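You operate a simulated robot arm through the tools that you are given. There is no shell and no other tool.

Carry out the task below with a simulated robot arm. There is one attempt and no reset: what you move stays moved.

Task
Oil the middle of the press plate, press the dough ball beside it flat and open the press.
Fine: use the oil brush; oil and stand the brush back before the dough goes on; leave the other ball. Set down upright: oil brush. A coat counts when it lies all over at full strength: go over it till it gets no stronger.

The check looks at the end state, three seconds after you hand in, the way a careful person would. Anything else that was tipped, shoved, dropped, spilled or broken makes it a failure.

Robot
A 6-joint arm with a three-finger gripper, fixed in place. Base frame: the origin is on the floor under the middle of its stand, x ahead of it, y to its left, z up; the work surface is at about z = 800. Readings come in mm, degrees, newtons and seconds.
It reaches about 1213 mm from its shoulder. Its first joint turns from -166.0 to 166.0 degrees. Payload 4.89 kg.
The tool frame sits at the grasp point between the pads (the TCP): z along the fingers, y along the line on which they close. The tips reach 30 mm beyond it. The gripper opens to 164 mm; its body begins 125 mm behind the TCP.
Orientation is told as [roll, pitch, yaw] about the base's x, y, z axes, in that order, counted from this pose: with the fingers straight down and closing along the base's y, the tool's x points along the base's -x, its y along +y and its z along -z.

Tools
- The arm moves only by the tool play_rows. Its arguments are lists of equal length, an entry for each row: "delta_pos": the shift along the base's x, y, z in mm, a list of three; "angular": the turn, a rotation vector about the base's x, y, z in degrees, a list of three. In form: {"delta_pos": [[x, y, z], ...], "angular": [[ax, ay, az], ...]}. A call has 1 to 20 rows; each row shifts and turns the commanded pose from where the row before left it. "claw" is the finger opening in mm, from 0 to 164, set as the call begins (left out, the last holds). A row lasts 0.2 s, in which the tool goes at most 50 mm and 8.6 degrees; a call with a longer step from one row to the next is refused whole, and so is a gripper value outside its range. A pose out of reach is approached as far as the arm can. The call stops where the force on the tool passes 40 N (or 10 N more than at its start, if that is more) or the arm is blocked; 0.2 s more then pass. The fingers move at their own pace (about 108 mm/s each) and stop on an object; they squeeze with about 45 N. The grip force told is the motor's: it shows also when the fingers shut on nothing. Time passes only in rows, and 0.2 s behind the last, so rows that do not move let the fingers close. The reply holds the time, the measured pose of the TCP, the force on the tool along the base axes, the opening and the grip force, in the units named above and with some noise, with the torque about the TCP (base axes, N m) and any sound that the robot's microphone picked up.
- Cameras (640 x 400 px; columns grow to the right, rows downward): "scene" is fixed at [52.2, -661.6, 1683.9]; the picture's right is [0.94, -0.33, 0.00], its down [-0.15, -0.43, -0.89] and it looks along [0.29, 0.84, -0.46] (base axes); focal length 344 px, centre (320, 200). "wrist" rides on the gripper at [76, -2, -152] in the tool frame; the picture's right is [0.02, 1.00, 0.00], its down [-0.88, 0.02, -0.47] and it looks along [-0.47, 0.01, 0.88] (tool axes); focal length 247 px, centre (320, 200). There is no depth. A picture from a camera that has moved, and an enlarged one, comes with that camera's place and axes in the base frame and with its lens. The place of the scene camera against the robot may be out by one fixed shift of up to 18 mm in any direction.
- snapshot(camera): a new picture of that camera. No time passes.
- lift_body(by): moves the trunk up (or, below 0, down) by that many mm; the arm rides with it, the base frame stays. It gives what a move gives, with no picture.
- close_up(camera, box): a new picture of the part [left, top, right, bottom] of that camera's present view, enlarged. No time passes.
- job_done(): hands the job in; it is judged then, once.

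Nothing tells you positions but the pictures and the camera data. Unless the task says otherwise, let go and move clear before handing in.

The tools are called after "Emit:" as a command line: name --argument value ..., lists and objects as JSON in quotes. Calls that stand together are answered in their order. play_rows: Moves the arm, as the interface text tells. Its arguments: {"type":"object","properties":{"delta_pos":{"type":"array"},"angular":{"type":"array"},"claw":{"type":"number"}},"required":["delta_pos","angular"]} The other tools are called the same way: lift_body (by) moves the trunk up or down; snapshot (camera) takes a picture; close_up (camera, box) takes an enlarged picture of a part of a camera's view; job_done () hands the job in.

At the start:

```text
time_s: 0.0
tcp_pos: [411.1, 538.3, 1216.2]
tool_rot: [0.1, 0.0, 0.1]
ft_force: [-0.4, -0.3, 0.1]
ft_torque: [0.03, 0.0, 0.01]
opening: 164.3
grasp_force: 0.1
trunk travel left (down, up): [-175.0, 215.0]
```

scene: 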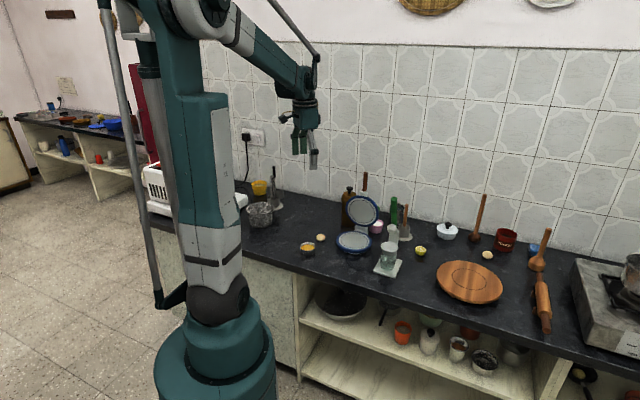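
wrist: 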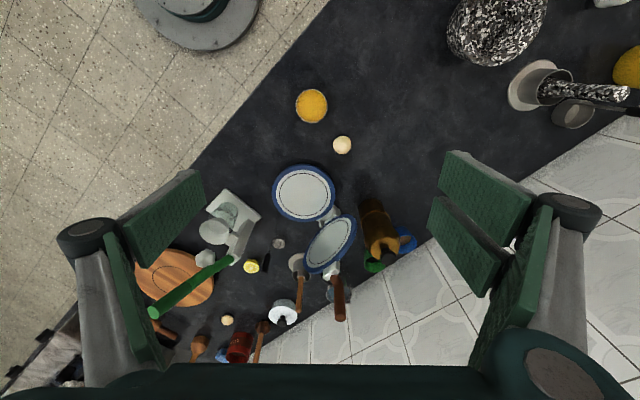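

I see a counter with a blue-rimmed press (open), a dough ball left of it, another ball farther right near a wooden board, and several brush/handle-like objects. I'll look closer before moving anything.

Emit:
close_up --camera "scene" --box '[280, 165, 440, 285]'

Emit:
close_up --camera "wrist" --box '[180, 80, 440, 350]'

Emit:
close_up --camera "scene" --box '[420, 180, 580, 340]'

Emit:
close_up --camera "scene" --box '[330, 170, 430, 260]'

```text
3.33 times, centred on (360, 225) of scene
camera zoom: at [52.2, -661.6, 1683.9], right [0.94, -0.33, 0.0], down [-0.15, -0.43, -0.89], along [0.29, 0.84, -0.46], focal length 1148 px, centre (187, 117)
```

zoom: 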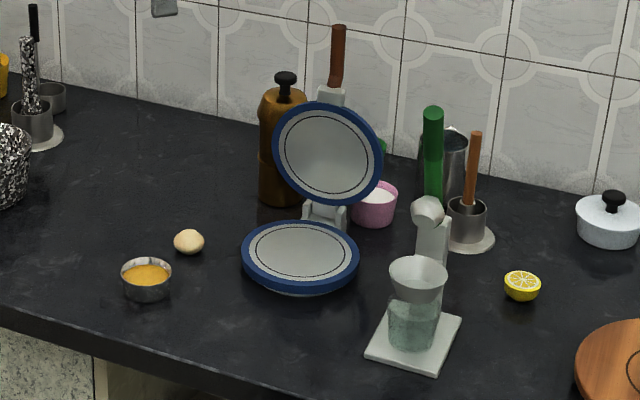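

```text
1.48 times, centred on (310, 215) of wrist
camera zoom: at [334.8, 536.6, 1369.7], right [-0.02, 1.0, 0.0], down [0.88, 0.02, 0.47], along [0.47, 0.01, -0.88], focal length 366 px, centre (335, 178)
```

zoom: 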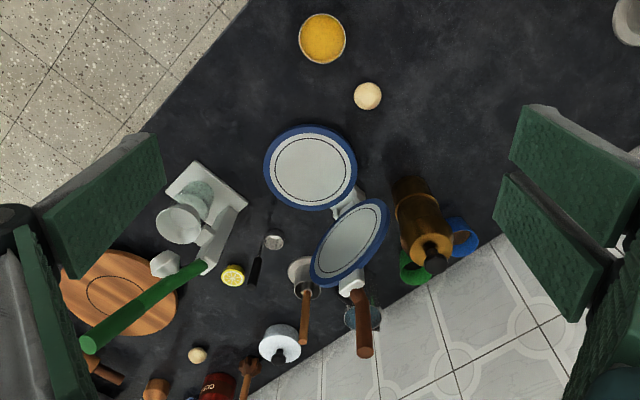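

```text
2.50 times, centred on (500, 260) of scene
camera zoom: at [52.2, -661.6, 1683.9], right [0.94, -0.33, 0.0], down [-0.15, -0.43, -0.89], along [0.29, 0.84, -0.46], focal length 861 px, centre (-130, 50)
```

zoom: 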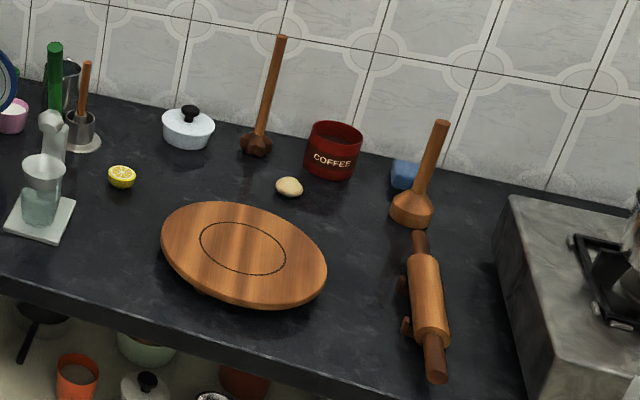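

```text
4.44 times, centred on (380, 215) of scene
camera zoom: at [52.2, -661.6, 1683.9], right [0.94, -0.33, 0.0], down [-0.15, -0.43, -0.89], along [0.29, 0.84, -0.46], focal length 1531 px, centre (53, 133)
```

zoom: 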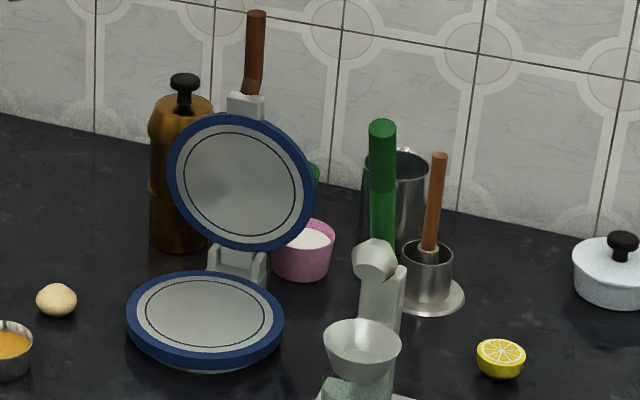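

The press is open with the ball to its left. A wooden-handled stick stands in a metal holder to its right, and another black-handled one stands far left. I need to tell which one is the oil brush.

Emit:
close_up --camera "scene" --box '[235, 155, 305, 235]'

Emit:
close_up --camera "scene" --box '[380, 190, 430, 250]'

Emit:
close_up --camera "wrist" --box '[260, 220, 360, 330]'

Emit:
close_up --camera "wrist" --box '[440, 0, 640, 150]'

```text
5.00 times, centred on (270, 195) of scene
camera zoom: at [52.2, -661.6, 1683.9], right [0.94, -0.33, 0.0], down [-0.15, -0.43, -0.89], along [0.29, 0.84, -0.46], focal length 1722 px, centre (570, 225)
```

zoom: 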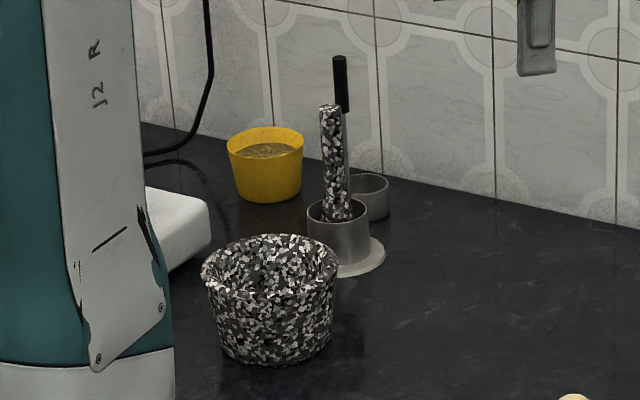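

```text
6.67 times, centred on (405, 220) of scene
camera zoom: at [52.2, -661.6, 1683.9], right [0.94, -0.33, 0.0], down [-0.15, -0.43, -0.89], along [0.29, 0.84, -0.46], focal length 2296 px, centre (-247, 67)
```

zoom: 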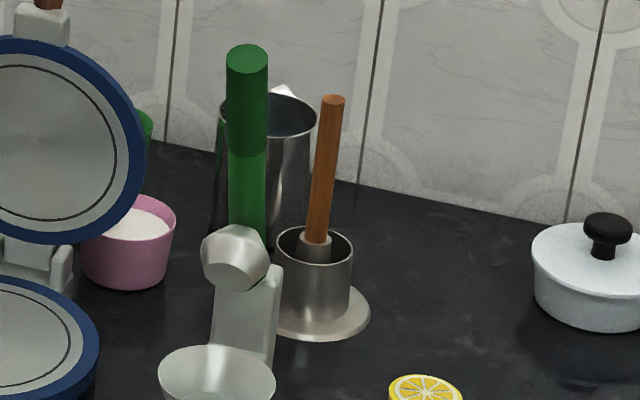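

```text
3.64 times, centred on (310, 275) of wrist
camera zoom: at [334.8, 536.6, 1369.7], right [-0.02, 1.0, 0.0], down [0.88, 0.02, 0.47], along [0.47, 0.01, -0.88], focal length 898 px, centre (356, -73)
```

zoom: 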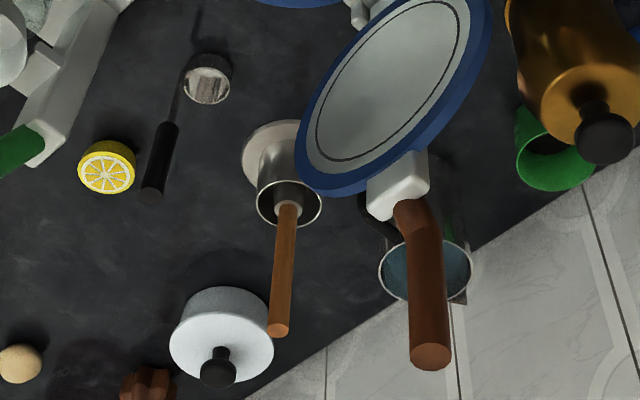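

```text
2.67 times, centred on (540, 75) of wrist
camera zoom: at [334.8, 536.6, 1369.7], right [-0.02, 1.0, 0.0], down [0.88, 0.02, 0.47], along [0.47, 0.01, -0.88], focal length 659 px, centre (-267, 533)
```

zoom: 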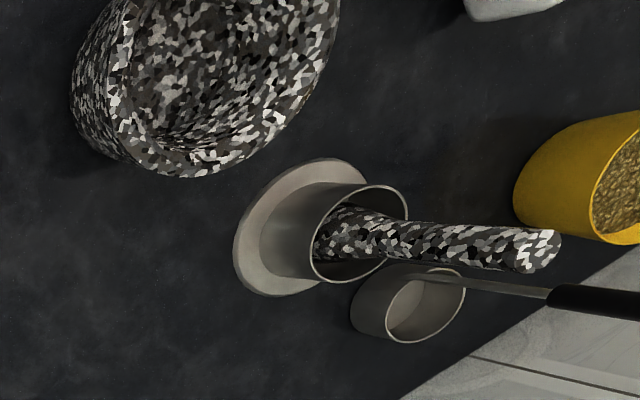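

The wooden-handled brush in the metal pot on a disc (about x 860, y 478) looks like the oil brush. I estimate the press plate near (610, 500) and the ball near (486, 580). I'll move the wrist camera over to measure these better.

Emit:
play_rows --delta_pos '[[40, -10, 0], [40, -10, 0], [40, -10, 0], [40, -10, 0], [30, -5, 0], [0, 0, 0]]' --angular '[[0, 0, 0], [0, 0, 0], [0, 0, 0], [0, 0, 0], [0, 0, 0], [0, 0, 0]]'

Emit:
snapshot --camera "wrist"

Emit:
close_up --camera "wrist" --box '[220, 60, 420, 260]'

```text
time_s: 1.4
tcp_pos: [602.1, 489.2, 1213.9]
tool_rot: [0.0, -0.1, 0.1]
ft_force: [-0.1, -0.6, -0.4]
ft_torque: [0.0, 0.09, 0.01]
opening: 163.8
grasp_force: 0.0
trunk travel left (down, up): [-175.0, 215.0]
```

```text
taken
camera wrist: at [525.8, 488.4, 1367.6], right [-0.02, 1.0, 0.0], down [0.88, 0.02, 0.47], along [0.47, 0.01, -0.88], focal length 247 px, centre (320, 200)
```

wrist: 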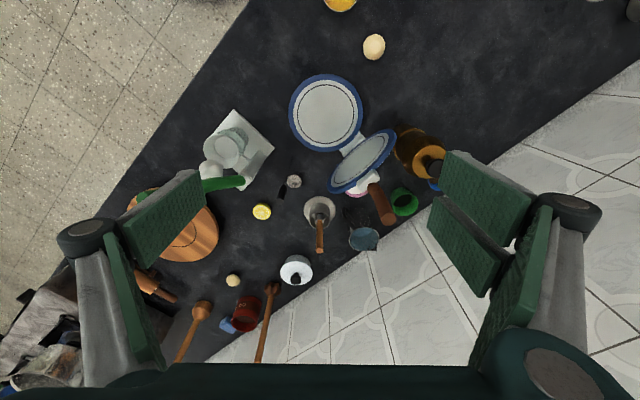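

```text
2.00 times, centred on (320, 160) of wrist
camera zoom: at [525.8, 488.4, 1367.6], right [-0.02, 1.0, 0.0], down [0.88, 0.02, 0.47], along [0.47, 0.01, -0.88], focal length 494 px, centre (320, 280)
```

zoom: 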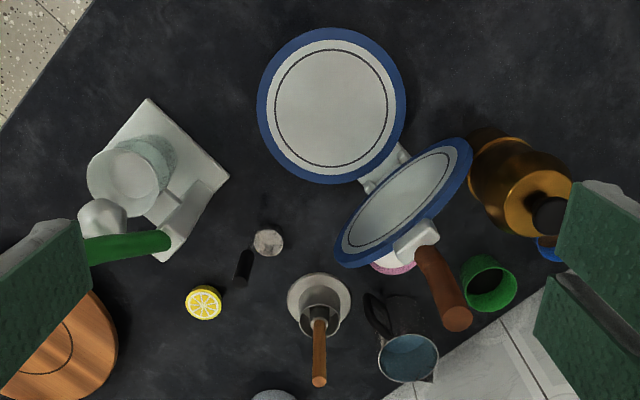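

The brush handle stands upright at about (857, 495), its top near z 967. The lid handle (top ~1110) and the green lever (top ~1129) are tall obstacles, so I'm staying high. Next I'll go above the brush to look into its pot and view the press from another side.

Emit:
play_rows --delta_pos '[[40, 0, 0], [40, 0, 0], [40, 0, 0], [40, 0, 0], [40, 0, 0], [40, 5, 0], [15, 0, 0], [0, 0, 0]]' --angular '[[0, 0, 0], [0, 0, 0], [0, 0, 0], [0, 0, 0], [0, 0, 0], [0, 0, 0], [0, 0, 0], [0, 0, 0]]'

Emit:
snapshot --camera "wrist"

Emit:
close_up --camera "wrist" --box '[260, 40, 420, 200]'

Emit:
snapshot --camera "scene"

```text
time_s: 3.2
tcp_pos: [855.6, 498.3, 1219.1]
tool_rot: [0.0, 0.0, 0.0]
ft_force: [0.8, 0.4, -0.9]
ft_torque: [-0.07, 0.11, -0.01]
opening: 163.9
grasp_force: 0.1
trunk travel left (down, up): [-175.0, 215.0]
```

```text
taken
camera wrist: at [778.4, 496.3, 1371.1], right [-0.02, 1.0, 0.0], down [0.88, 0.02, 0.47], along [0.47, 0.01, -0.88], focal length 247 px, centre (320, 200)
```

wrist: 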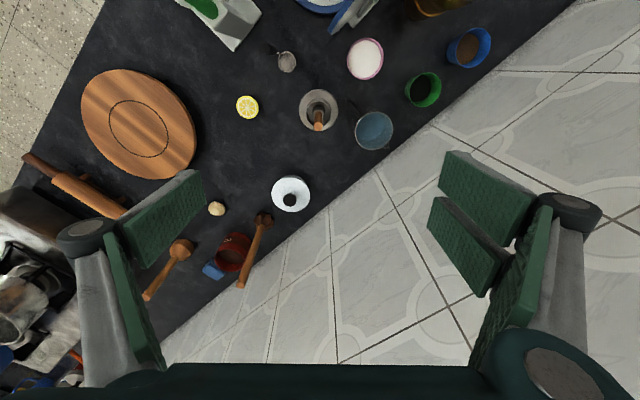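

```text
2.50 times, centred on (340, 120) of wrist
camera zoom: at [778.4, 496.3, 1371.1], right [-0.02, 1.0, 0.0], down [0.88, 0.02, 0.47], along [0.47, 0.01, -0.88], focal length 617 px, centre (270, 400)
```

zoom: 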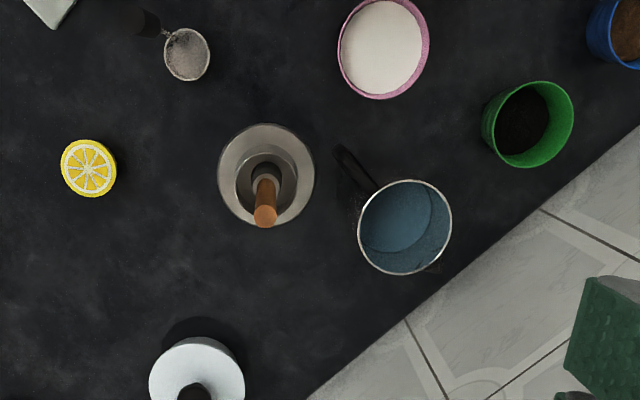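

```text
taken
```

scene: 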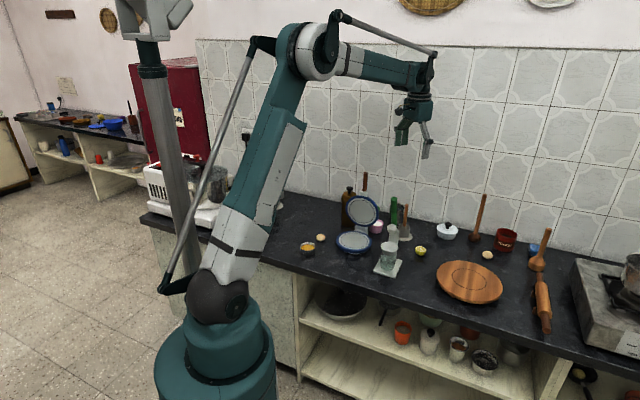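

Refined: the brush pot is centred at about (857, 494), the handle top at about (862, 494, 960), and the jug's near edge at y≈557. I'll narrow the fingers to 60 mm, centre over the handle, and descend part-way before checking.

Emit:
play_rows --delta_pos '[[5, -4, 0], [0, 0, -40], [0, 0, -40], [0, 0, -40], [0, 0, -40], [0, 0, -20], [0, 0, 0]]' --angular '[[0, 0, 0], [0, 0, 0], [0, 0, 0], [0, 0, 0], [0, 0, 0], [0, 0, 0], [0, 0, 0]]' --claw 60

Emit:
snapshot --camera "wrist"

Emit:
close_up --camera "scene" --box '[320, 80, 480, 280]'

```text
time_s: 4.8
tcp_pos: [862.0, 494.7, 1036.6]
tool_rot: [0.0, 0.0, 0.0]
ft_force: [1.1, -0.4, -0.4]
ft_torque: [-0.03, 0.03, 0.01]
opening: 60.0
grasp_force: 0.2
trunk travel left (down, up): [-175.0, 215.0]
```

```text
taken
camera wrist: at [784.9, 493.2, 1188.9], right [-0.02, 1.0, 0.0], down [0.88, 0.02, 0.47], along [0.47, 0.01, -0.88], focal length 247 px, centre (320, 200)
```

wrist: 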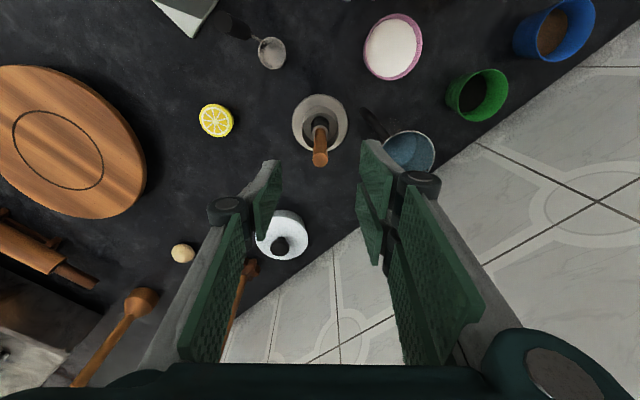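

```text
2.00 times, centred on (400, 180) of scene
camera zoom: at [52.2, -661.6, 1683.9], right [0.94, -0.33, 0.0], down [-0.15, -0.43, -0.89], along [0.29, 0.84, -0.46], focal length 689 px, centre (160, 240)
```

zoom: 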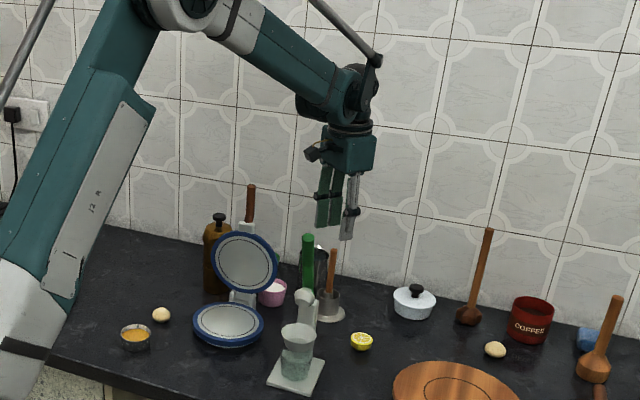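

The handle is centred between the fingers, leaning slightly toward +x. I'll go down to about z 920, checking before I close.

Emit:
play_rows --delta_pos '[[-1, 0, -30], [0, 0, -30], [0, 0, -30], [0, 0, -26], [0, 0, 0]]' --angular '[[0, 0, 0], [0, 0, 0], [0, 0, 0], [0, 0, 0], [0, 0, 0]]'

Emit:
snapshot --camera "wrist"

Emit:
close_up --camera "scene" --box '[360, 130, 460, 260]'

```text
time_s: 6.0
tcp_pos: [860.0, 496.4, 919.2]
tool_rot: [0.0, 0.0, -0.1]
ft_force: [-0.6, 0.1, -0.3]
ft_torque: [0.01, 0.04, 0.06]
opening: 60.0
grasp_force: 0.1
trunk travel left (down, up): [-175.0, 215.0]
```

```text
taken
camera wrist: at [783.7, 494.2, 1072.1], right [-0.02, 1.0, 0.0], down [0.88, 0.02, 0.47], along [0.47, 0.01, -0.88], focal length 247 px, centre (320, 200)
```

wrist: 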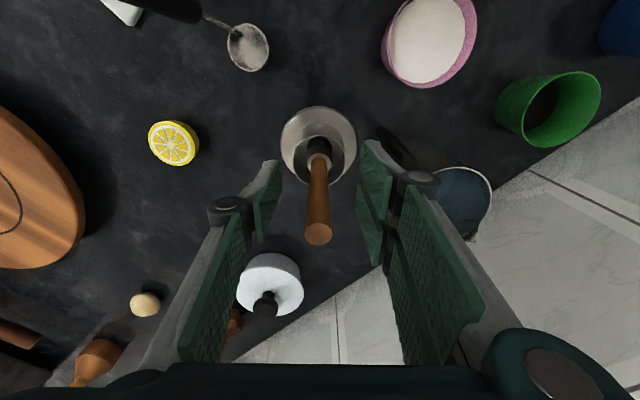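

```text
3.08 times, centred on (410, 195) of scene
camera zoom: at [52.2, -661.6, 1683.9], right [0.94, -0.33, 0.0], down [-0.15, -0.43, -0.89], along [0.29, 0.84, -0.46], focal length 1060 px, centre (43, 215)
```

zoom: 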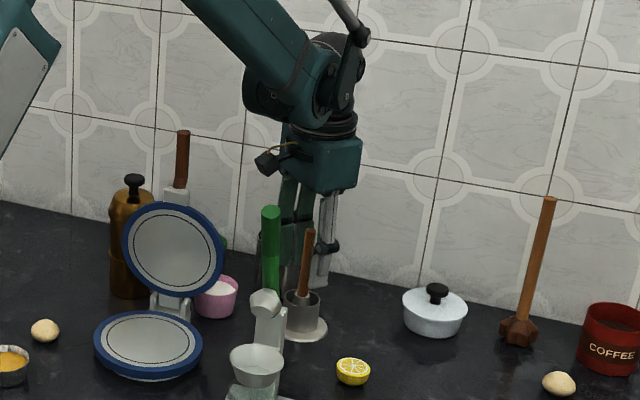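

The handle sits right between the pads. Closing now.

Emit:
play_rows --delta_pos '[[0, -1, 0], [0, 0, 0], [0, 0, 0], [0, 0, 0], [0, 0, 0]]' --angular '[[0, 0, 0], [0, 0, 0], [0, 0, 0], [0, 0, 0], [0, 0, 0]]' --claw 0

Emit:
snapshot --camera "wrist"

```text
time_s: 7.2
tcp_pos: [861.6, 494.2, 918.6]
tool_rot: [0.0, 0.0, -0.1]
ft_force: [0.7, 0.2, -0.7]
ft_torque: [0.02, 0.0, -0.02]
opening: 11.9
grasp_force: 45.1
trunk travel left (down, up): [-175.0, 215.0]
```

```text
taken
camera wrist: at [784.1, 493.1, 1072.6], right [-0.02, 1.0, 0.0], down [0.88, 0.02, 0.47], along [0.47, 0.01, -0.88], focal length 247 px, centre (320, 200)
```

wrist: 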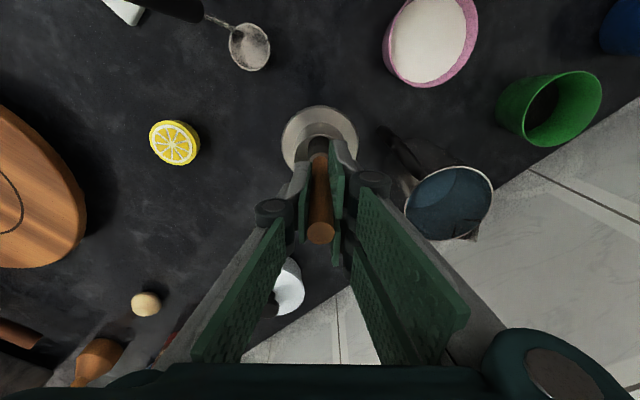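

Gripped at 12 mm. Lifting straight up, gently, then having a look at the bristles.

Emit:
play_rows --delta_pos '[[0, 0, 15], [0, 0, 20], [0, 0, 25], [0, 0, 30], [0, 0, 35], [0, 0, 35], [0, 0, 0]]' --angular '[[0, 0, 0], [0, 0, 0], [0, 0, 0], [0, 0, 0], [0, 0, 0], [0, 0, 0], [0, 0, 0]]'

Emit:
snapshot --camera "wrist"

Emit:
close_up --camera "scene" --box '[360, 90, 460, 260]'

```text
time_s: 8.8
tcp_pos: [859.9, 495.8, 1080.7]
tool_rot: [0.0, 0.0, 0.0]
ft_force: [-0.2, 0.6, -0.4]
ft_torque: [0.01, -0.08, -0.02]
opening: 11.9
grasp_force: 45.2
trunk travel left (down, up): [-175.0, 215.0]
```

```text
taken
camera wrist: at [783.1, 492.9, 1234.1], right [-0.02, 1.0, 0.0], down [0.88, 0.02, 0.47], along [0.47, 0.01, -0.88], focal length 247 px, centre (320, 200)
```

wrist: 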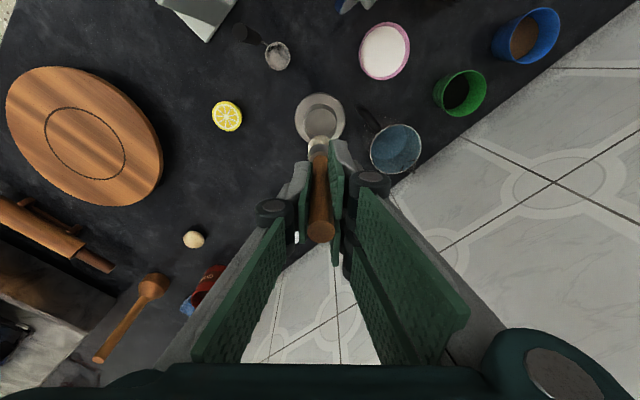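

```text
2.35 times, centred on (410, 175) of scene
camera zoom: at [52.2, -661.6, 1683.9], right [0.94, -0.33, 0.0], down [-0.15, -0.43, -0.89], along [0.29, 0.84, -0.46], focal length 810 px, centre (108, 259)
```

zoom: 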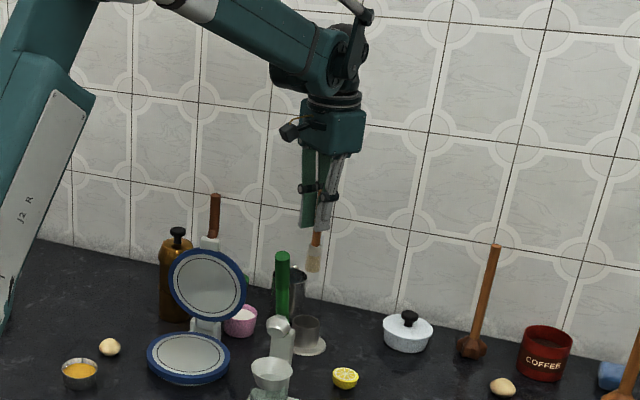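

The brush is out. I'll look closely at the bristles and inside the pot to see whether there's oil.

Emit:
close_up --camera "scene" --box '[395, 170, 435, 245]'

Emit:
close_up --camera "wrist" --box '[280, 80, 380, 180]'

Emit:
close_up --camera "scene" --box '[285, 220, 405, 280]'

```text
5.33 times, centred on (415, 208) of scene
camera zoom: at [52.2, -661.6, 1683.9], right [0.94, -0.33, 0.0], down [-0.15, -0.43, -0.89], along [0.29, 0.84, -0.46], focal length 1837 px, centre (-187, 160)
```

zoom: 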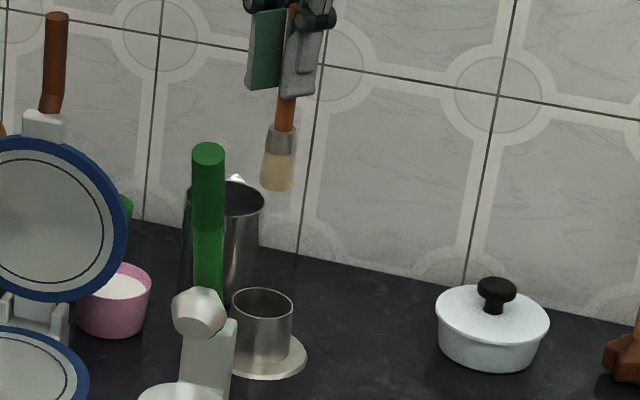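

```text
4.00 times, centred on (330, 130) of wrist
camera zoom: at [783.1, 492.9, 1234.1], right [-0.02, 1.0, 0.0], down [0.88, 0.02, 0.47], along [0.47, 0.01, -0.88], focal length 988 px, centre (280, 480)
```

zoom: 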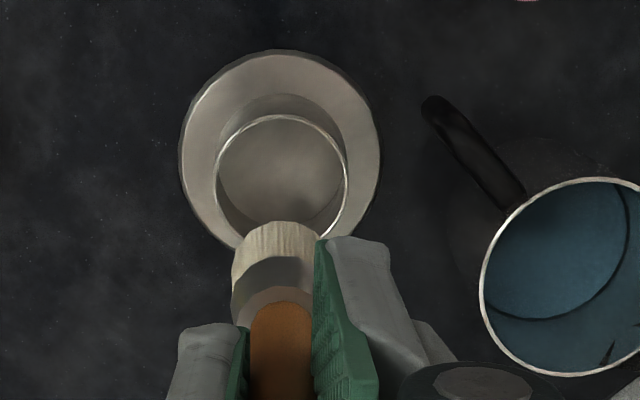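

```text
5.33 times, centred on (345, 250) of scene
camera zoom: at [52.2, -661.6, 1683.9], right [0.94, -0.33, 0.0], down [-0.15, -0.43, -0.89], along [0.29, 0.84, -0.46], focal length 1837 px, centre (187, -67)
```

zoom: 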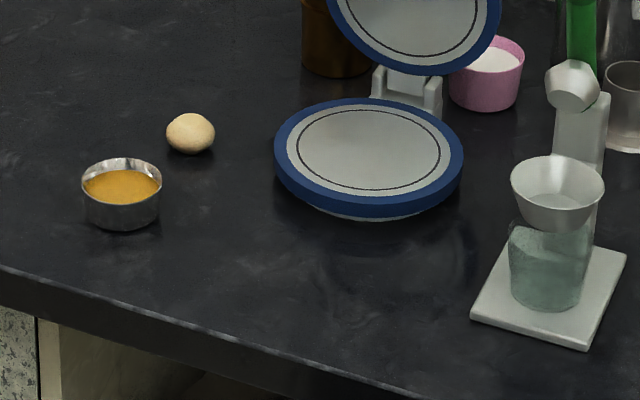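

The pot is just a dry stand and the bristles are dry. The small steel bowl of golden liquid by the ball (about 403, 519) must be the oil. I'll raise the brush above all the tall things and carry it over there.

Emit:
play_rows --delta_pos '[[0, 0, 45], [0, 0, 48], [0, 0, 48], [0, 0, 48], [-45, 0, 0], [-45, 0, 0], [-45, 0, 0], [-45, 2, 0], [-45, 3, 0], [-45, 4, 0], [-45, 5, 0], [-45, 5, 0], [-45, 5, 0], [-40, 2, 0], [0, 0, 0]]' --angular '[[0, 0, 0], [0, 0, 0], [0, 0, 0], [0, 0, 0], [0, 0, 0], [0, 0, 0], [0, 0, 0], [0, 0, 0], [0, 0, 0], [0, 0, 0], [0, 0, 0], [0, 0, 0], [0, 0, 0], [0, 0, 0], [0, 0, 0]]'

Emit:
snapshot --camera "wrist"

Emit:
close_up --camera "wrist" --box '[260, 60, 400, 180]'

Emit:
snapshot --camera "scene"

```text
time_s: 12.0
tcp_pos: [413.9, 521.3, 1273.3]
tool_rot: [0.0, -0.1, 0.0]
ft_force: [-0.5, -0.4, -0.5]
ft_torque: [0.08, -0.07, -0.02]
opening: 11.3
grasp_force: 45.1
trunk travel left (down, up): [-175.0, 215.0]
```

```text
taken
camera wrist: at [336.6, 521.0, 1425.2], right [-0.02, 1.0, 0.0], down [0.88, 0.02, 0.47], along [0.47, 0.01, -0.88], focal length 247 px, centre (320, 200)
```

wrist: 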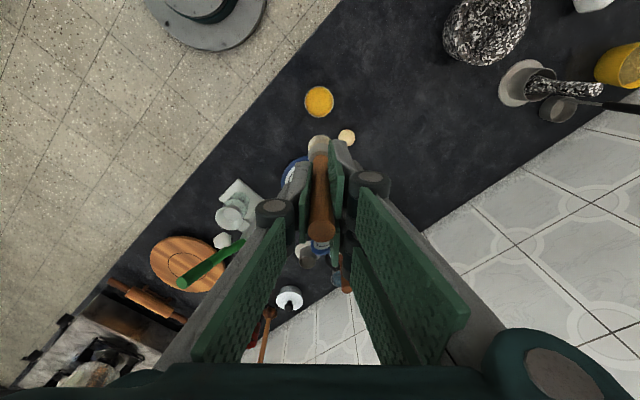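

```text
3.33 times, centred on (330, 120) of wrist
camera zoom: at [336.6, 521.0, 1425.2], right [-0.02, 1.0, 0.0], down [0.88, 0.02, 0.47], along [0.47, 0.01, -0.88], focal length 823 px, centre (287, 467)
```

zoom: 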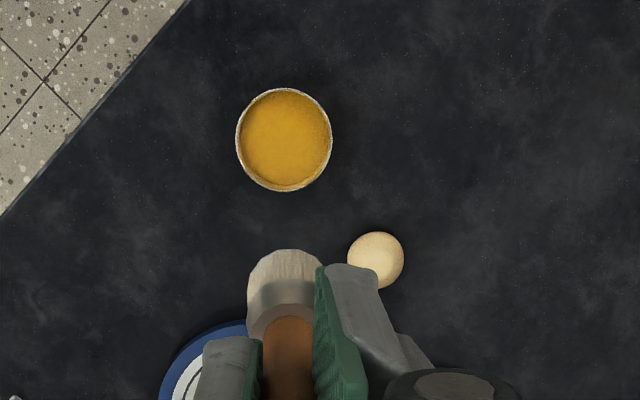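

```text
taken
```

scene: 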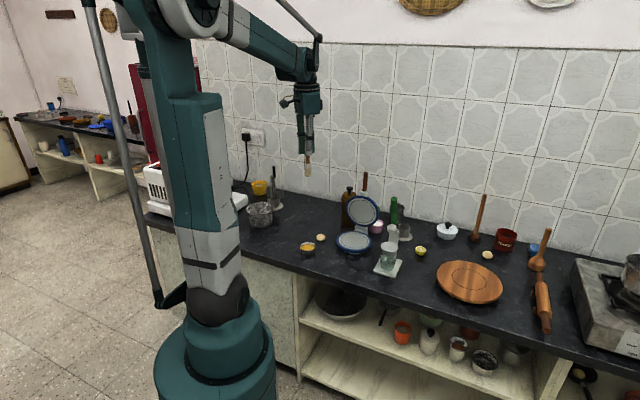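

The oil bowl is centred at (403.6, 520.5), about 66 mm wide. I'll position the brush above it and descend part-way to verify alignment.

Emit:
play_rows --delta_pos '[[-7.5, -1.5, 0], [0, 0, -45], [0, 0, -45], [0, 0, -45], [0, 0, -45], [0, 0, -45], [0, 0, -45], [0, 0, 0]]' --angular '[[0, 0, 0], [0, 0, 0], [0, 0, 0], [0, 0, 0], [0, 0, 0], [0, 0, 0], [0, 0, 0], [0, 0, 0]]'

Emit:
snapshot --camera "wrist"

Emit:
close_up --camera "scene" --box '[280, 190, 370, 270]'

```text
time_s: 13.8
tcp_pos: [402.4, 519.1, 1000.0]
tool_rot: [0.0, 0.0, 0.0]
ft_force: [1.0, 0.5, -0.4]
ft_torque: [0.02, 0.04, 0.0]
opening: 11.3
grasp_force: 45.3
trunk travel left (down, up): [-175.0, 215.0]
```

```text
taken
camera wrist: at [327.4, 517.2, 1152.3], right [-0.02, 1.0, 0.0], down [0.88, 0.02, 0.47], along [0.47, 0.01, -0.88], focal length 247 px, centre (320, 200)
```

wrist: 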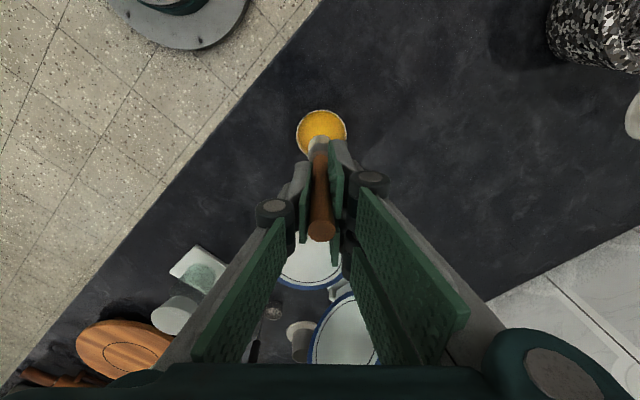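

```text
5.00 times, centred on (325, 230) of scene
camera zoom: at [52.2, -661.6, 1683.9], right [0.94, -0.33, 0.0], down [-0.15, -0.43, -0.89], along [0.29, 0.84, -0.46], focal length 1722 px, centre (295, 50)
```

zoom: 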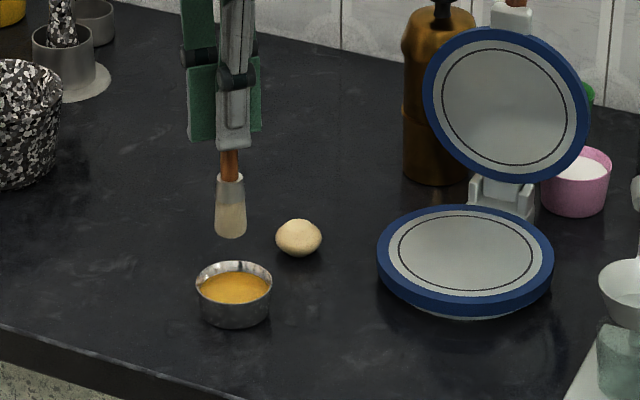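

Alignment looks close; one zoom from the wrist to confirm the brush tip sits over the bowl.

Emit:
close_up --camera "wrist" --box '[270, 90, 370, 190]'

```text
4.00 times, centred on (320, 140) of wrist
camera zoom: at [327.4, 517.2, 1152.3], right [-0.02, 1.0, 0.0], down [0.88, 0.02, 0.47], along [0.47, 0.01, -0.88], focal length 988 px, centre (320, 440)
```

zoom: 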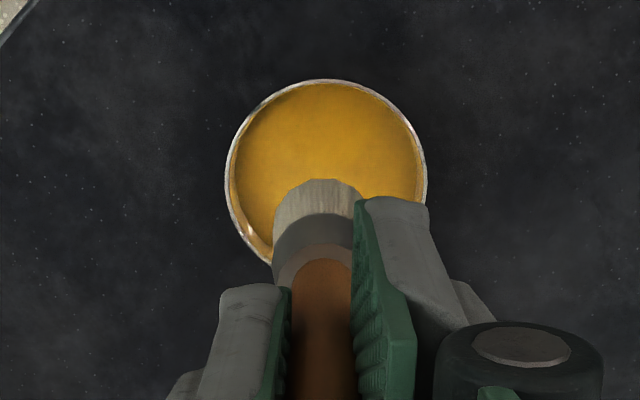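

Tip is within about 3 mm of the bowl centre. Lowering gently into the oil.

Emit:
play_rows --delta_pos '[[1, 2.5, -20], [0, 0, -20], [0, 0, -15], [0, 0, -10], [0, 0, -8], [0, 0, 0]]' --angular '[[0, 0, 0], [0, 0, 0], [0, 0, 0], [0, 0, 0], [0, 0, 0], [0, 0, 0]]'

Emit:
close_up --camera "scene" --box '[280, 210, 340, 270]'

Emit:
close_up --camera "wrist" --box '[270, 90, 370, 190]'

```text
time_s: 14.9
tcp_pos: [408.7, 519.8, 934.5]
tool_rot: [0.0, -0.1, 0.0]
ft_force: [-2.4, -0.5, 26.7]
ft_torque: [-0.02, 0.16, 0.0]
opening: 11.4
grasp_force: 45.1
trunk travel left (down, up): [-175.0, 215.0]
stopped in row 5: the force on the tool passed its limit at 54 N (the readings are from after the stop); the commanded pose is now the measured one
```

```text
6.67 times, centred on (310, 240) of scene
camera zoom: at [52.2, -661.6, 1683.9], right [0.94, -0.33, 0.0], down [-0.15, -0.43, -0.89], along [0.29, 0.84, -0.46], focal length 2296 px, centre (387, -67)
```

zoom: 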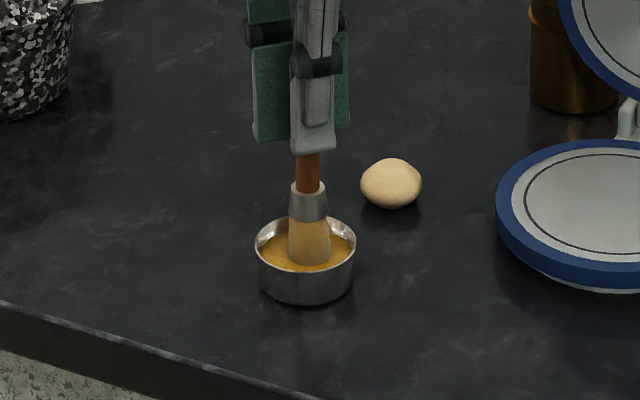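

```text
4.00 times, centred on (320, 140) of wrist
camera zoom: at [332.1, 518.4, 1087.5], right [-0.02, 1.0, 0.0], down [0.88, 0.02, 0.47], along [0.47, 0.01, -0.88], focal length 988 px, centre (320, 440)
```

zoom: 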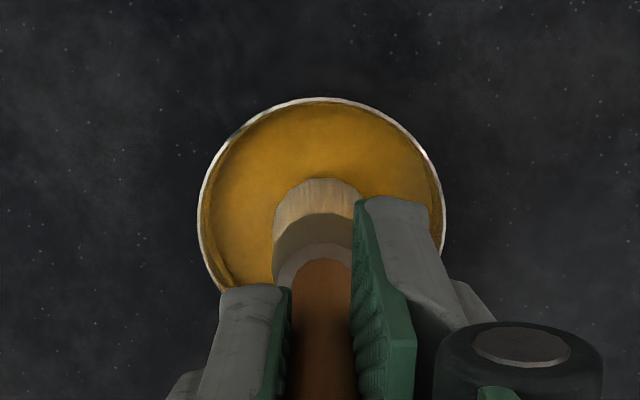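

The brush is touching the bottom/surface of the oil. I'll ease off a couple of mm, dwell, then lift a little and check whether the bristles took oil.

Emit:
play_rows --delta_pos '[[0, 0, 2], [0, 0, 0], [0, 0, 0], [0, 0, 0], [0, 0, 10], [0, 0, 15], [0, 0, 0], [0, 0, 0]]' --angular '[[0, 0, 0], [0, 0, 0], [0, 0, 0], [0, 0, 0], [0, 0, 0], [0, 0, 0], [0, 0, 0], [0, 0, 0]]'

Emit:
close_up --camera "scene" --box '[280, 210, 340, 270]'

Emit:
close_up --camera "wrist" --box '[270, 90, 370, 190]'

```text
time_s: 16.7
tcp_pos: [411.6, 519.1, 960.0]
tool_rot: [0.0, -0.1, 0.0]
ft_force: [0.8, 0.7, 0.0]
ft_torque: [0.02, -0.02, -0.02]
opening: 11.2
grasp_force: 44.9
trunk travel left (down, up): [-175.0, 215.0]
```

```text
6.67 times, centred on (310, 240) of scene
camera zoom: at [52.2, -661.6, 1683.9], right [0.94, -0.33, 0.0], down [-0.15, -0.43, -0.89], along [0.29, 0.84, -0.46], focal length 2296 px, centre (387, -67)
```

zoom: 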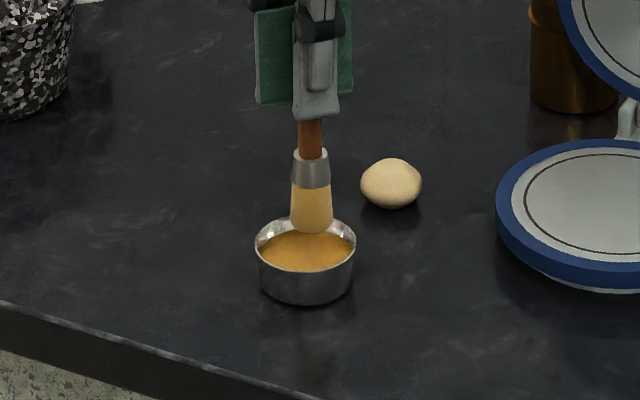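

```text
4.00 times, centred on (320, 140) of wrist
camera zoom: at [334.3, 518.1, 1112.8], right [-0.02, 1.0, 0.0], down [0.88, 0.02, 0.47], along [0.47, 0.01, -0.88], focal length 988 px, centre (320, 440)
```

zoom: 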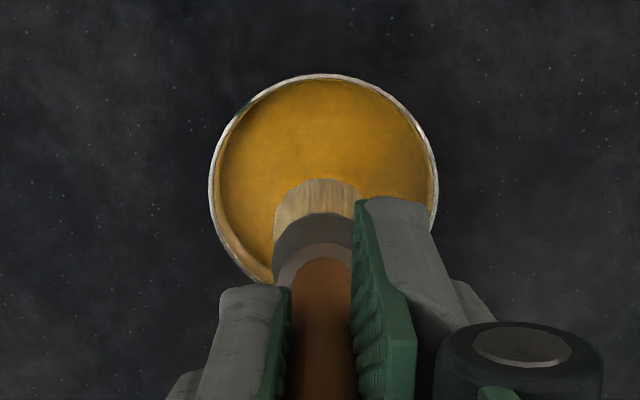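

The bristles turned amber, so the brush is loaded and this is the oil. The open lid stands almost vertical about 90 mm behind the plate centre (~(607, 504)), so I'll turn the hand to line up with the press and tilt it about 15° forward, away from the lid, before going over the plate.

Emit:
play_rows --delta_pos '[[0, 0, 20], [0, 0, 25], [0, 0, 10], [0, 0, 0], [0, 0, 0], [0, 0, 0], [0, 0, 0], [0, 0, 0], [0, 0, 0], [0, 0, 0]]' --angular '[[0, 0, 0], [0, 0, 0], [0, 0, 7.2], [0, 0, 7.2], [0, 0, 7.2], [0, 0, 7.2], [0, 0, 7.2], [0, 0, 7.1], [5.12, -5.47, 0], [5.12, -5.47, 0]]'

Emit:
snapshot --camera "wrist"

Emit:
close_up --camera "scene" --box '[270, 140, 430, 270]'

```text
time_s: 18.9
tcp_pos: [409.6, 522.3, 1014.2]
tool_rot: [-0.1, -15.0, 43.2]
ft_force: [1.1, 1.2, -1.1]
ft_torque: [-0.17, 0.15, 0.04]
opening: 11.3
grasp_force: 44.5
trunk travel left (down, up): [-175.0, 215.0]
```

```text
taken
camera wrist: at [328.5, 443.3, 1142.8], right [-0.7, 0.72, -0.01], down [0.52, 0.51, 0.69], along [0.49, 0.48, -0.73], focal length 247 px, centre (320, 200)
```

wrist: 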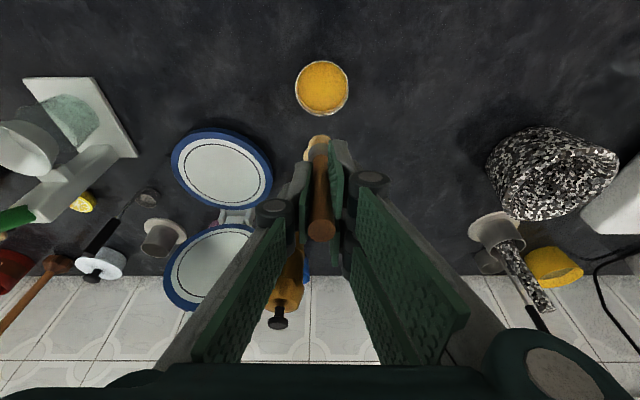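

```text
3.08 times, centred on (350, 205) of scene
camera zoom: at [52.2, -661.6, 1683.9], right [0.94, -0.33, 0.0], down [-0.15, -0.43, -0.89], along [0.29, 0.84, -0.46], focal length 1060 px, centre (228, 185)
```

zoom: 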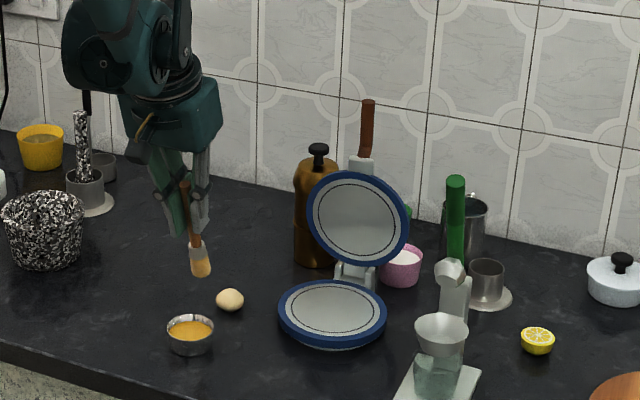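

The press is now aligned with the hand's view. Moving to hover over the plate centre, brush tip about 35 mm above it.

Emit:
play_rows --delta_pos '[[40, -8.5, 0], [45, -9.5, 0], [45, -9.5, 0], [45, -9.5, 0], [4, 0, -20], [0, 0, -20], [0, 0, 0]]' --angular '[[0, 0, 0], [0, 0, 0], [0, 0, 0], [0, 0, 0], [0, 0, 0], [0, 0, 0], [0, 0, 0]]'

Emit:
snapshot --camera "wrist"

Emit:
close_up --camera "scene" --box '[290, 150, 410, 270]'

```text
time_s: 20.5
tcp_pos: [587.1, 484.8, 974.6]
tool_rot: [0.1, -15.0, 43.1]
ft_force: [-0.1, -0.8, 0.2]
ft_torque: [0.03, 0.04, 0.03]
opening: 11.2
grasp_force: 45.2
trunk travel left (down, up): [-175.0, 215.0]
```

```text
taken
camera wrist: at [505.6, 405.9, 1103.3], right [-0.7, 0.72, -0.01], down [0.52, 0.51, 0.68], along [0.49, 0.48, -0.73], focal length 247 px, centre (320, 200)
```

wrist: 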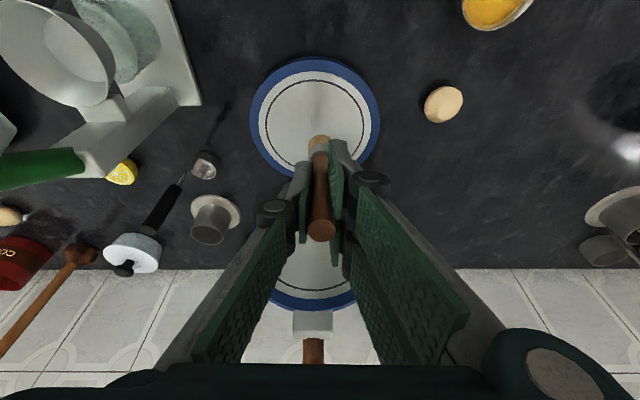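

```text
3.33 times, centred on (350, 210) of scene
camera zoom: at [52.2, -661.6, 1683.9], right [0.94, -0.33, 0.0], down [-0.15, -0.43, -0.89], along [0.29, 0.84, -0.46], focal length 1148 px, centre (220, 167)
```

zoom: 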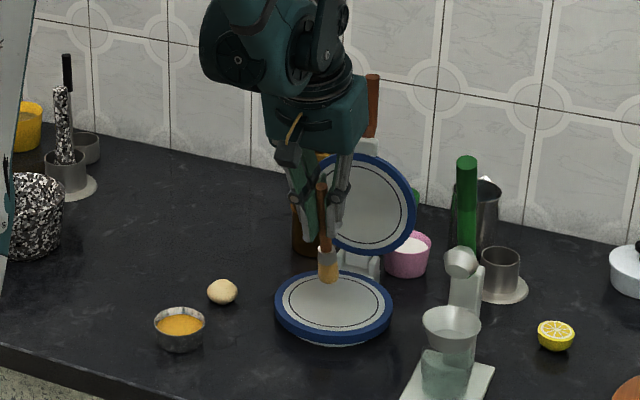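

Emit:
close_up --camera "wrist" --box '[240, 40, 400, 200]'

Emit:
close_up --camera "scene" --box '[330, 200, 390, 260]'

```text
2.50 times, centred on (320, 120) of wrist
camera zoom: at [505.6, 405.9, 1103.3], right [-0.7, 0.72, -0.01], down [0.52, 0.51, 0.68], along [0.49, 0.48, -0.73], focal length 617 px, centre (320, 400)
```

zoom: 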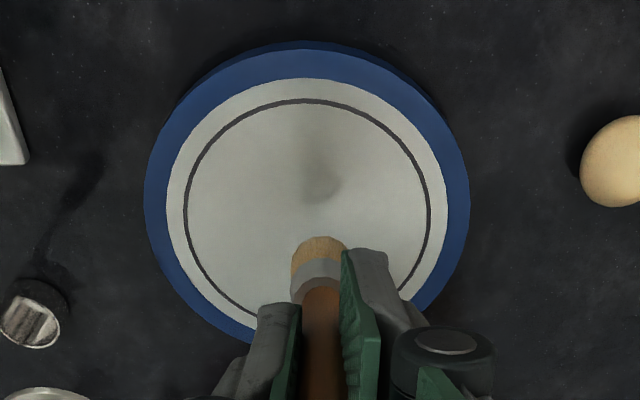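

```text
6.67 times, centred on (360, 230) of scene
camera zoom: at [52.2, -661.6, 1683.9], right [0.94, -0.33, 0.0], down [-0.15, -0.43, -0.89], along [0.29, 0.84, -0.46], focal length 2296 px, centre (53, 0)
```

zoom: 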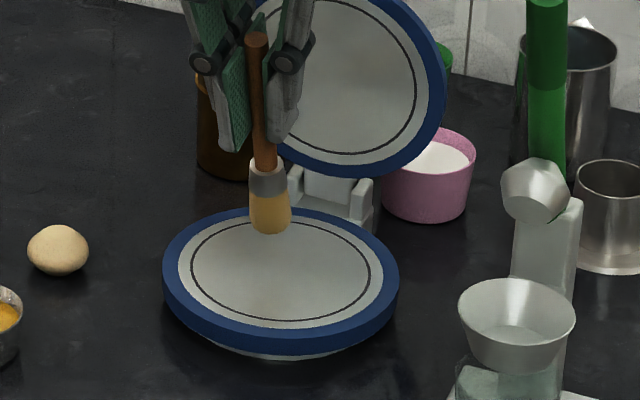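

In this view the plate centre is about (+6.5, −2) mm from the brush tip. I'll centre and come down toward the plate in small steps, feeling for contact.

Emit:
play_rows --delta_pos '[[6.5, -2, -10], [0, 0, -10], [0, 0, -5], [0, 0, -3], [0, 0, 0]]' --angular '[[0, 0, 0], [0, 0, 0], [0, 0, 0], [0, 0, 0], [0, 0, 0]]'

Emit:
close_up --camera "scene" --box '[330, 200, 390, 260]'

```text
time_s: 21.7
tcp_pos: [594.0, 481.0, 945.8]
tool_rot: [0.0, -15.1, 43.1]
ft_force: [1.0, -0.3, 0.6]
ft_torque: [0.02, 0.0, -0.02]
opening: 11.5
grasp_force: 45.6
trunk travel left (down, up): [-175.0, 215.0]
```

```text
6.67 times, centred on (360, 230) of scene
camera zoom: at [52.2, -661.6, 1683.9], right [0.94, -0.33, 0.0], down [-0.15, -0.43, -0.89], along [0.29, 0.84, -0.46], focal length 2296 px, centre (53, 0)
```

zoom: 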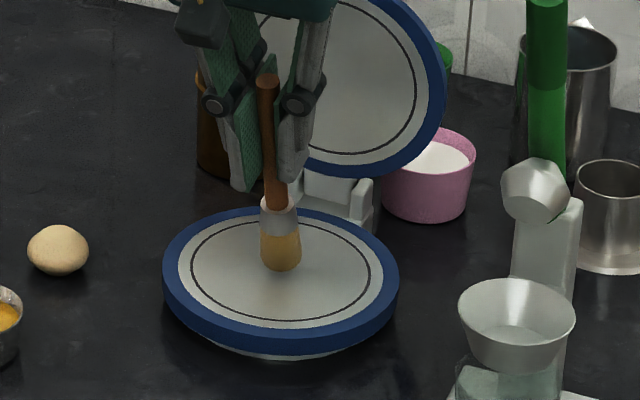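

Nearly touching. A few more 2 mm steps.

Emit:
play_rows --delta_pos '[[0, 0, -2], [0, 0, -2], [0, 0, 0]]' --angular '[[0, 0, 0], [0, 0, 0], [0, 0, 0]]'

```text
time_s: 22.5
tcp_pos: [594.3, 481.8, 942.2]
tool_rot: [0.0, -14.9, 43.1]
ft_force: [-0.5, -0.2, -0.9]
ft_torque: [0.02, 0.0, 0.0]
opening: 11.4
grasp_force: 45.4
trunk travel left (down, up): [-175.0, 215.0]
```

Emit:
play_rows --delta_pos '[[0, 0, -2], [0, 0, -2], [0, 0, 0]]' --angular '[[0, 0, 0], [0, 0, 0], [0, 0, 0]]'

Emit:
close_up --camera "wrist" --box '[240, 40, 400, 200]'

```text
time_s: 23.3
tcp_pos: [595.1, 480.5, 939.5]
tool_rot: [-0.1, -15.1, 43.0]
ft_force: [0.2, 3.3, 30.0]
ft_torque: [0.71, -0.43, 0.04]
opening: 11.2
grasp_force: 44.6
trunk travel left (down, up): [-175.0, 215.0]
```

```text
2.50 times, centred on (320, 120) of wrist
camera zoom: at [512.6, 402.7, 1067.8], right [-0.7, 0.72, -0.01], down [0.52, 0.51, 0.69], along [0.49, 0.48, -0.73], focal length 617 px, centre (320, 400)
```

zoom: 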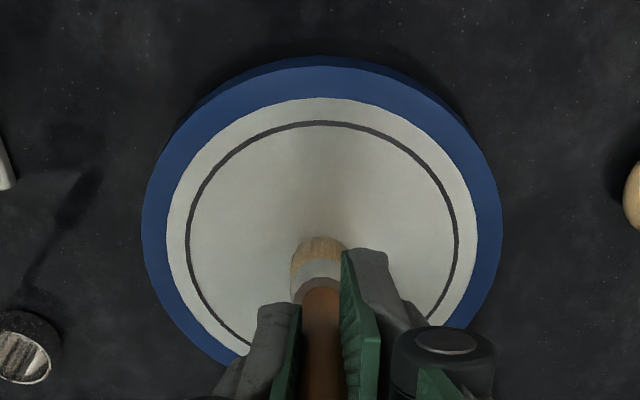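

Contact made (30 N) right at the plate centre. I'll ease to light pressure and do a first test stroke toward the front edge to see whether oil is laid.

Emit:
play_rows --delta_pos '[[0, 0, 1], [-7.3, -6.83, 0], [-7.3, -6.83, 0], [-7.3, -6.83, 0], [-7.3, -6.83, 0], [0, 0, 0]]' --angular '[[0, 0, 0], [0, 0, 0], [0, 0, 0], [0, 0, 0], [0, 0, 0], [0, 0, 0]]'

Emit:
close_up --camera "wrist" --box '[240, 40, 400, 200]'

Emit:
close_up --camera "scene" --box '[330, 200, 390, 260]'

```text
time_s: 24.7
tcp_pos: [564.8, 453.7, 939.9]
tool_rot: [0.0, -15.0, 43.1]
ft_force: [2.4, 1.4, 23.1]
ft_torque: [0.44, -0.47, -0.01]
opening: 11.4
grasp_force: 44.3
trunk travel left (down, up): [-175.0, 215.0]
```

```text
2.50 times, centred on (320, 120) of wrist
camera zoom: at [484.0, 375.2, 1067.7], right [-0.7, 0.72, -0.01], down [0.52, 0.51, 0.68], along [0.49, 0.48, -0.73], focal length 617 px, centre (320, 400)
```

zoom: 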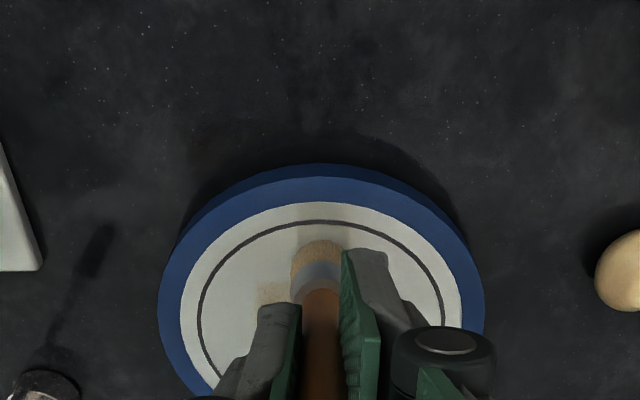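

```text
6.67 times, centred on (360, 230) of scene
camera zoom: at [52.2, -661.6, 1683.9], right [0.94, -0.33, 0.0], down [-0.15, -0.43, -0.89], along [0.29, 0.84, -0.46], focal length 2296 px, centre (53, 0)
```

zoom: 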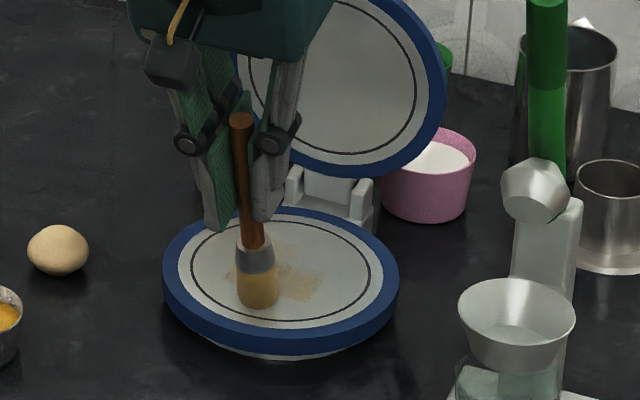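

Oil is going on (a faint amber patch). I'll now raster the front part of the circle with lighter pressure and check clearances.

Emit:
play_rows --delta_pos '[[-8.76, -8.2, 0.8], [13.66, -14.6, 0], [-13.66, 14.6, 0], [-13.66, 14.6, 0], [-4.17, 23.48, 0], [13.66, -14.6, 0], [13.66, -14.6, 0], [13.66, -14.6, 0], [13.66, -14.6, 0]]' --angular '[[0, 0, 0], [0, 0, 0], [0, 0, 0], [0, 0, 0], [0, 0, 0], [0, 0, 0], [0, 0, 0], [0, 0, 0], [0, 0, 0]]'

Emit:
snapshot --camera "wrist"

Emit:
close_up --camera "scene" --box '[290, 130, 430, 270]'

```text
time_s: 26.7
tcp_pos: [592.3, 425.3, 940.8]
tool_rot: [0.0, -15.0, 43.1]
ft_force: [-0.1, -0.2, 0.4]
ft_torque: [-0.04, -0.02, -0.02]
opening: 11.2
grasp_force: 45.1
trunk travel left (down, up): [-175.0, 215.0]
```

```text
taken
camera wrist: at [510.8, 347.0, 1068.7], right [-0.7, 0.72, -0.01], down [0.52, 0.51, 0.68], along [0.49, 0.48, -0.73], focal length 247 px, centre (320, 200)
```

wrist: 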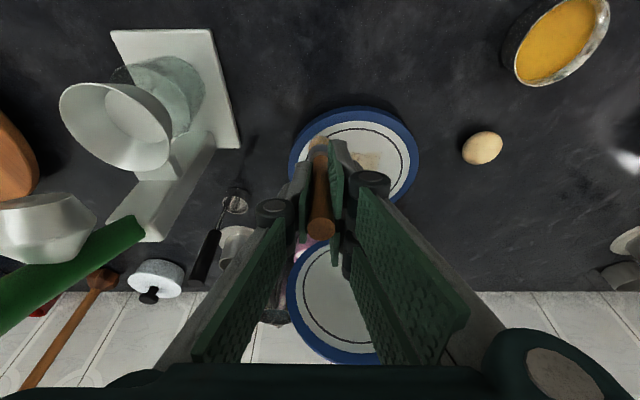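

```text
2.86 times, centred on (360, 200) of scene
camera zoom: at [52.2, -661.6, 1683.9], right [0.94, -0.33, 0.0], down [-0.15, -0.43, -0.89], along [0.29, 0.84, -0.46], focal length 984 px, centre (206, 200)
```

zoom: 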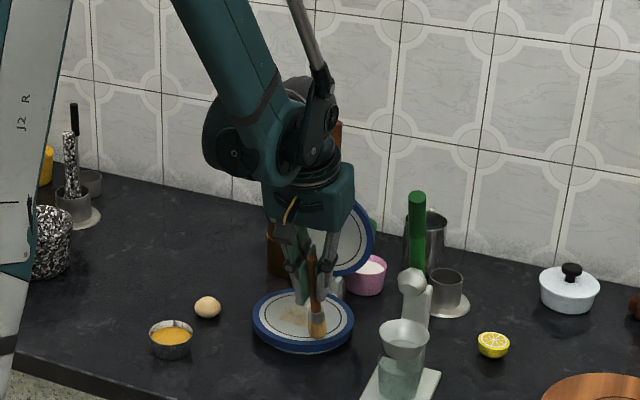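

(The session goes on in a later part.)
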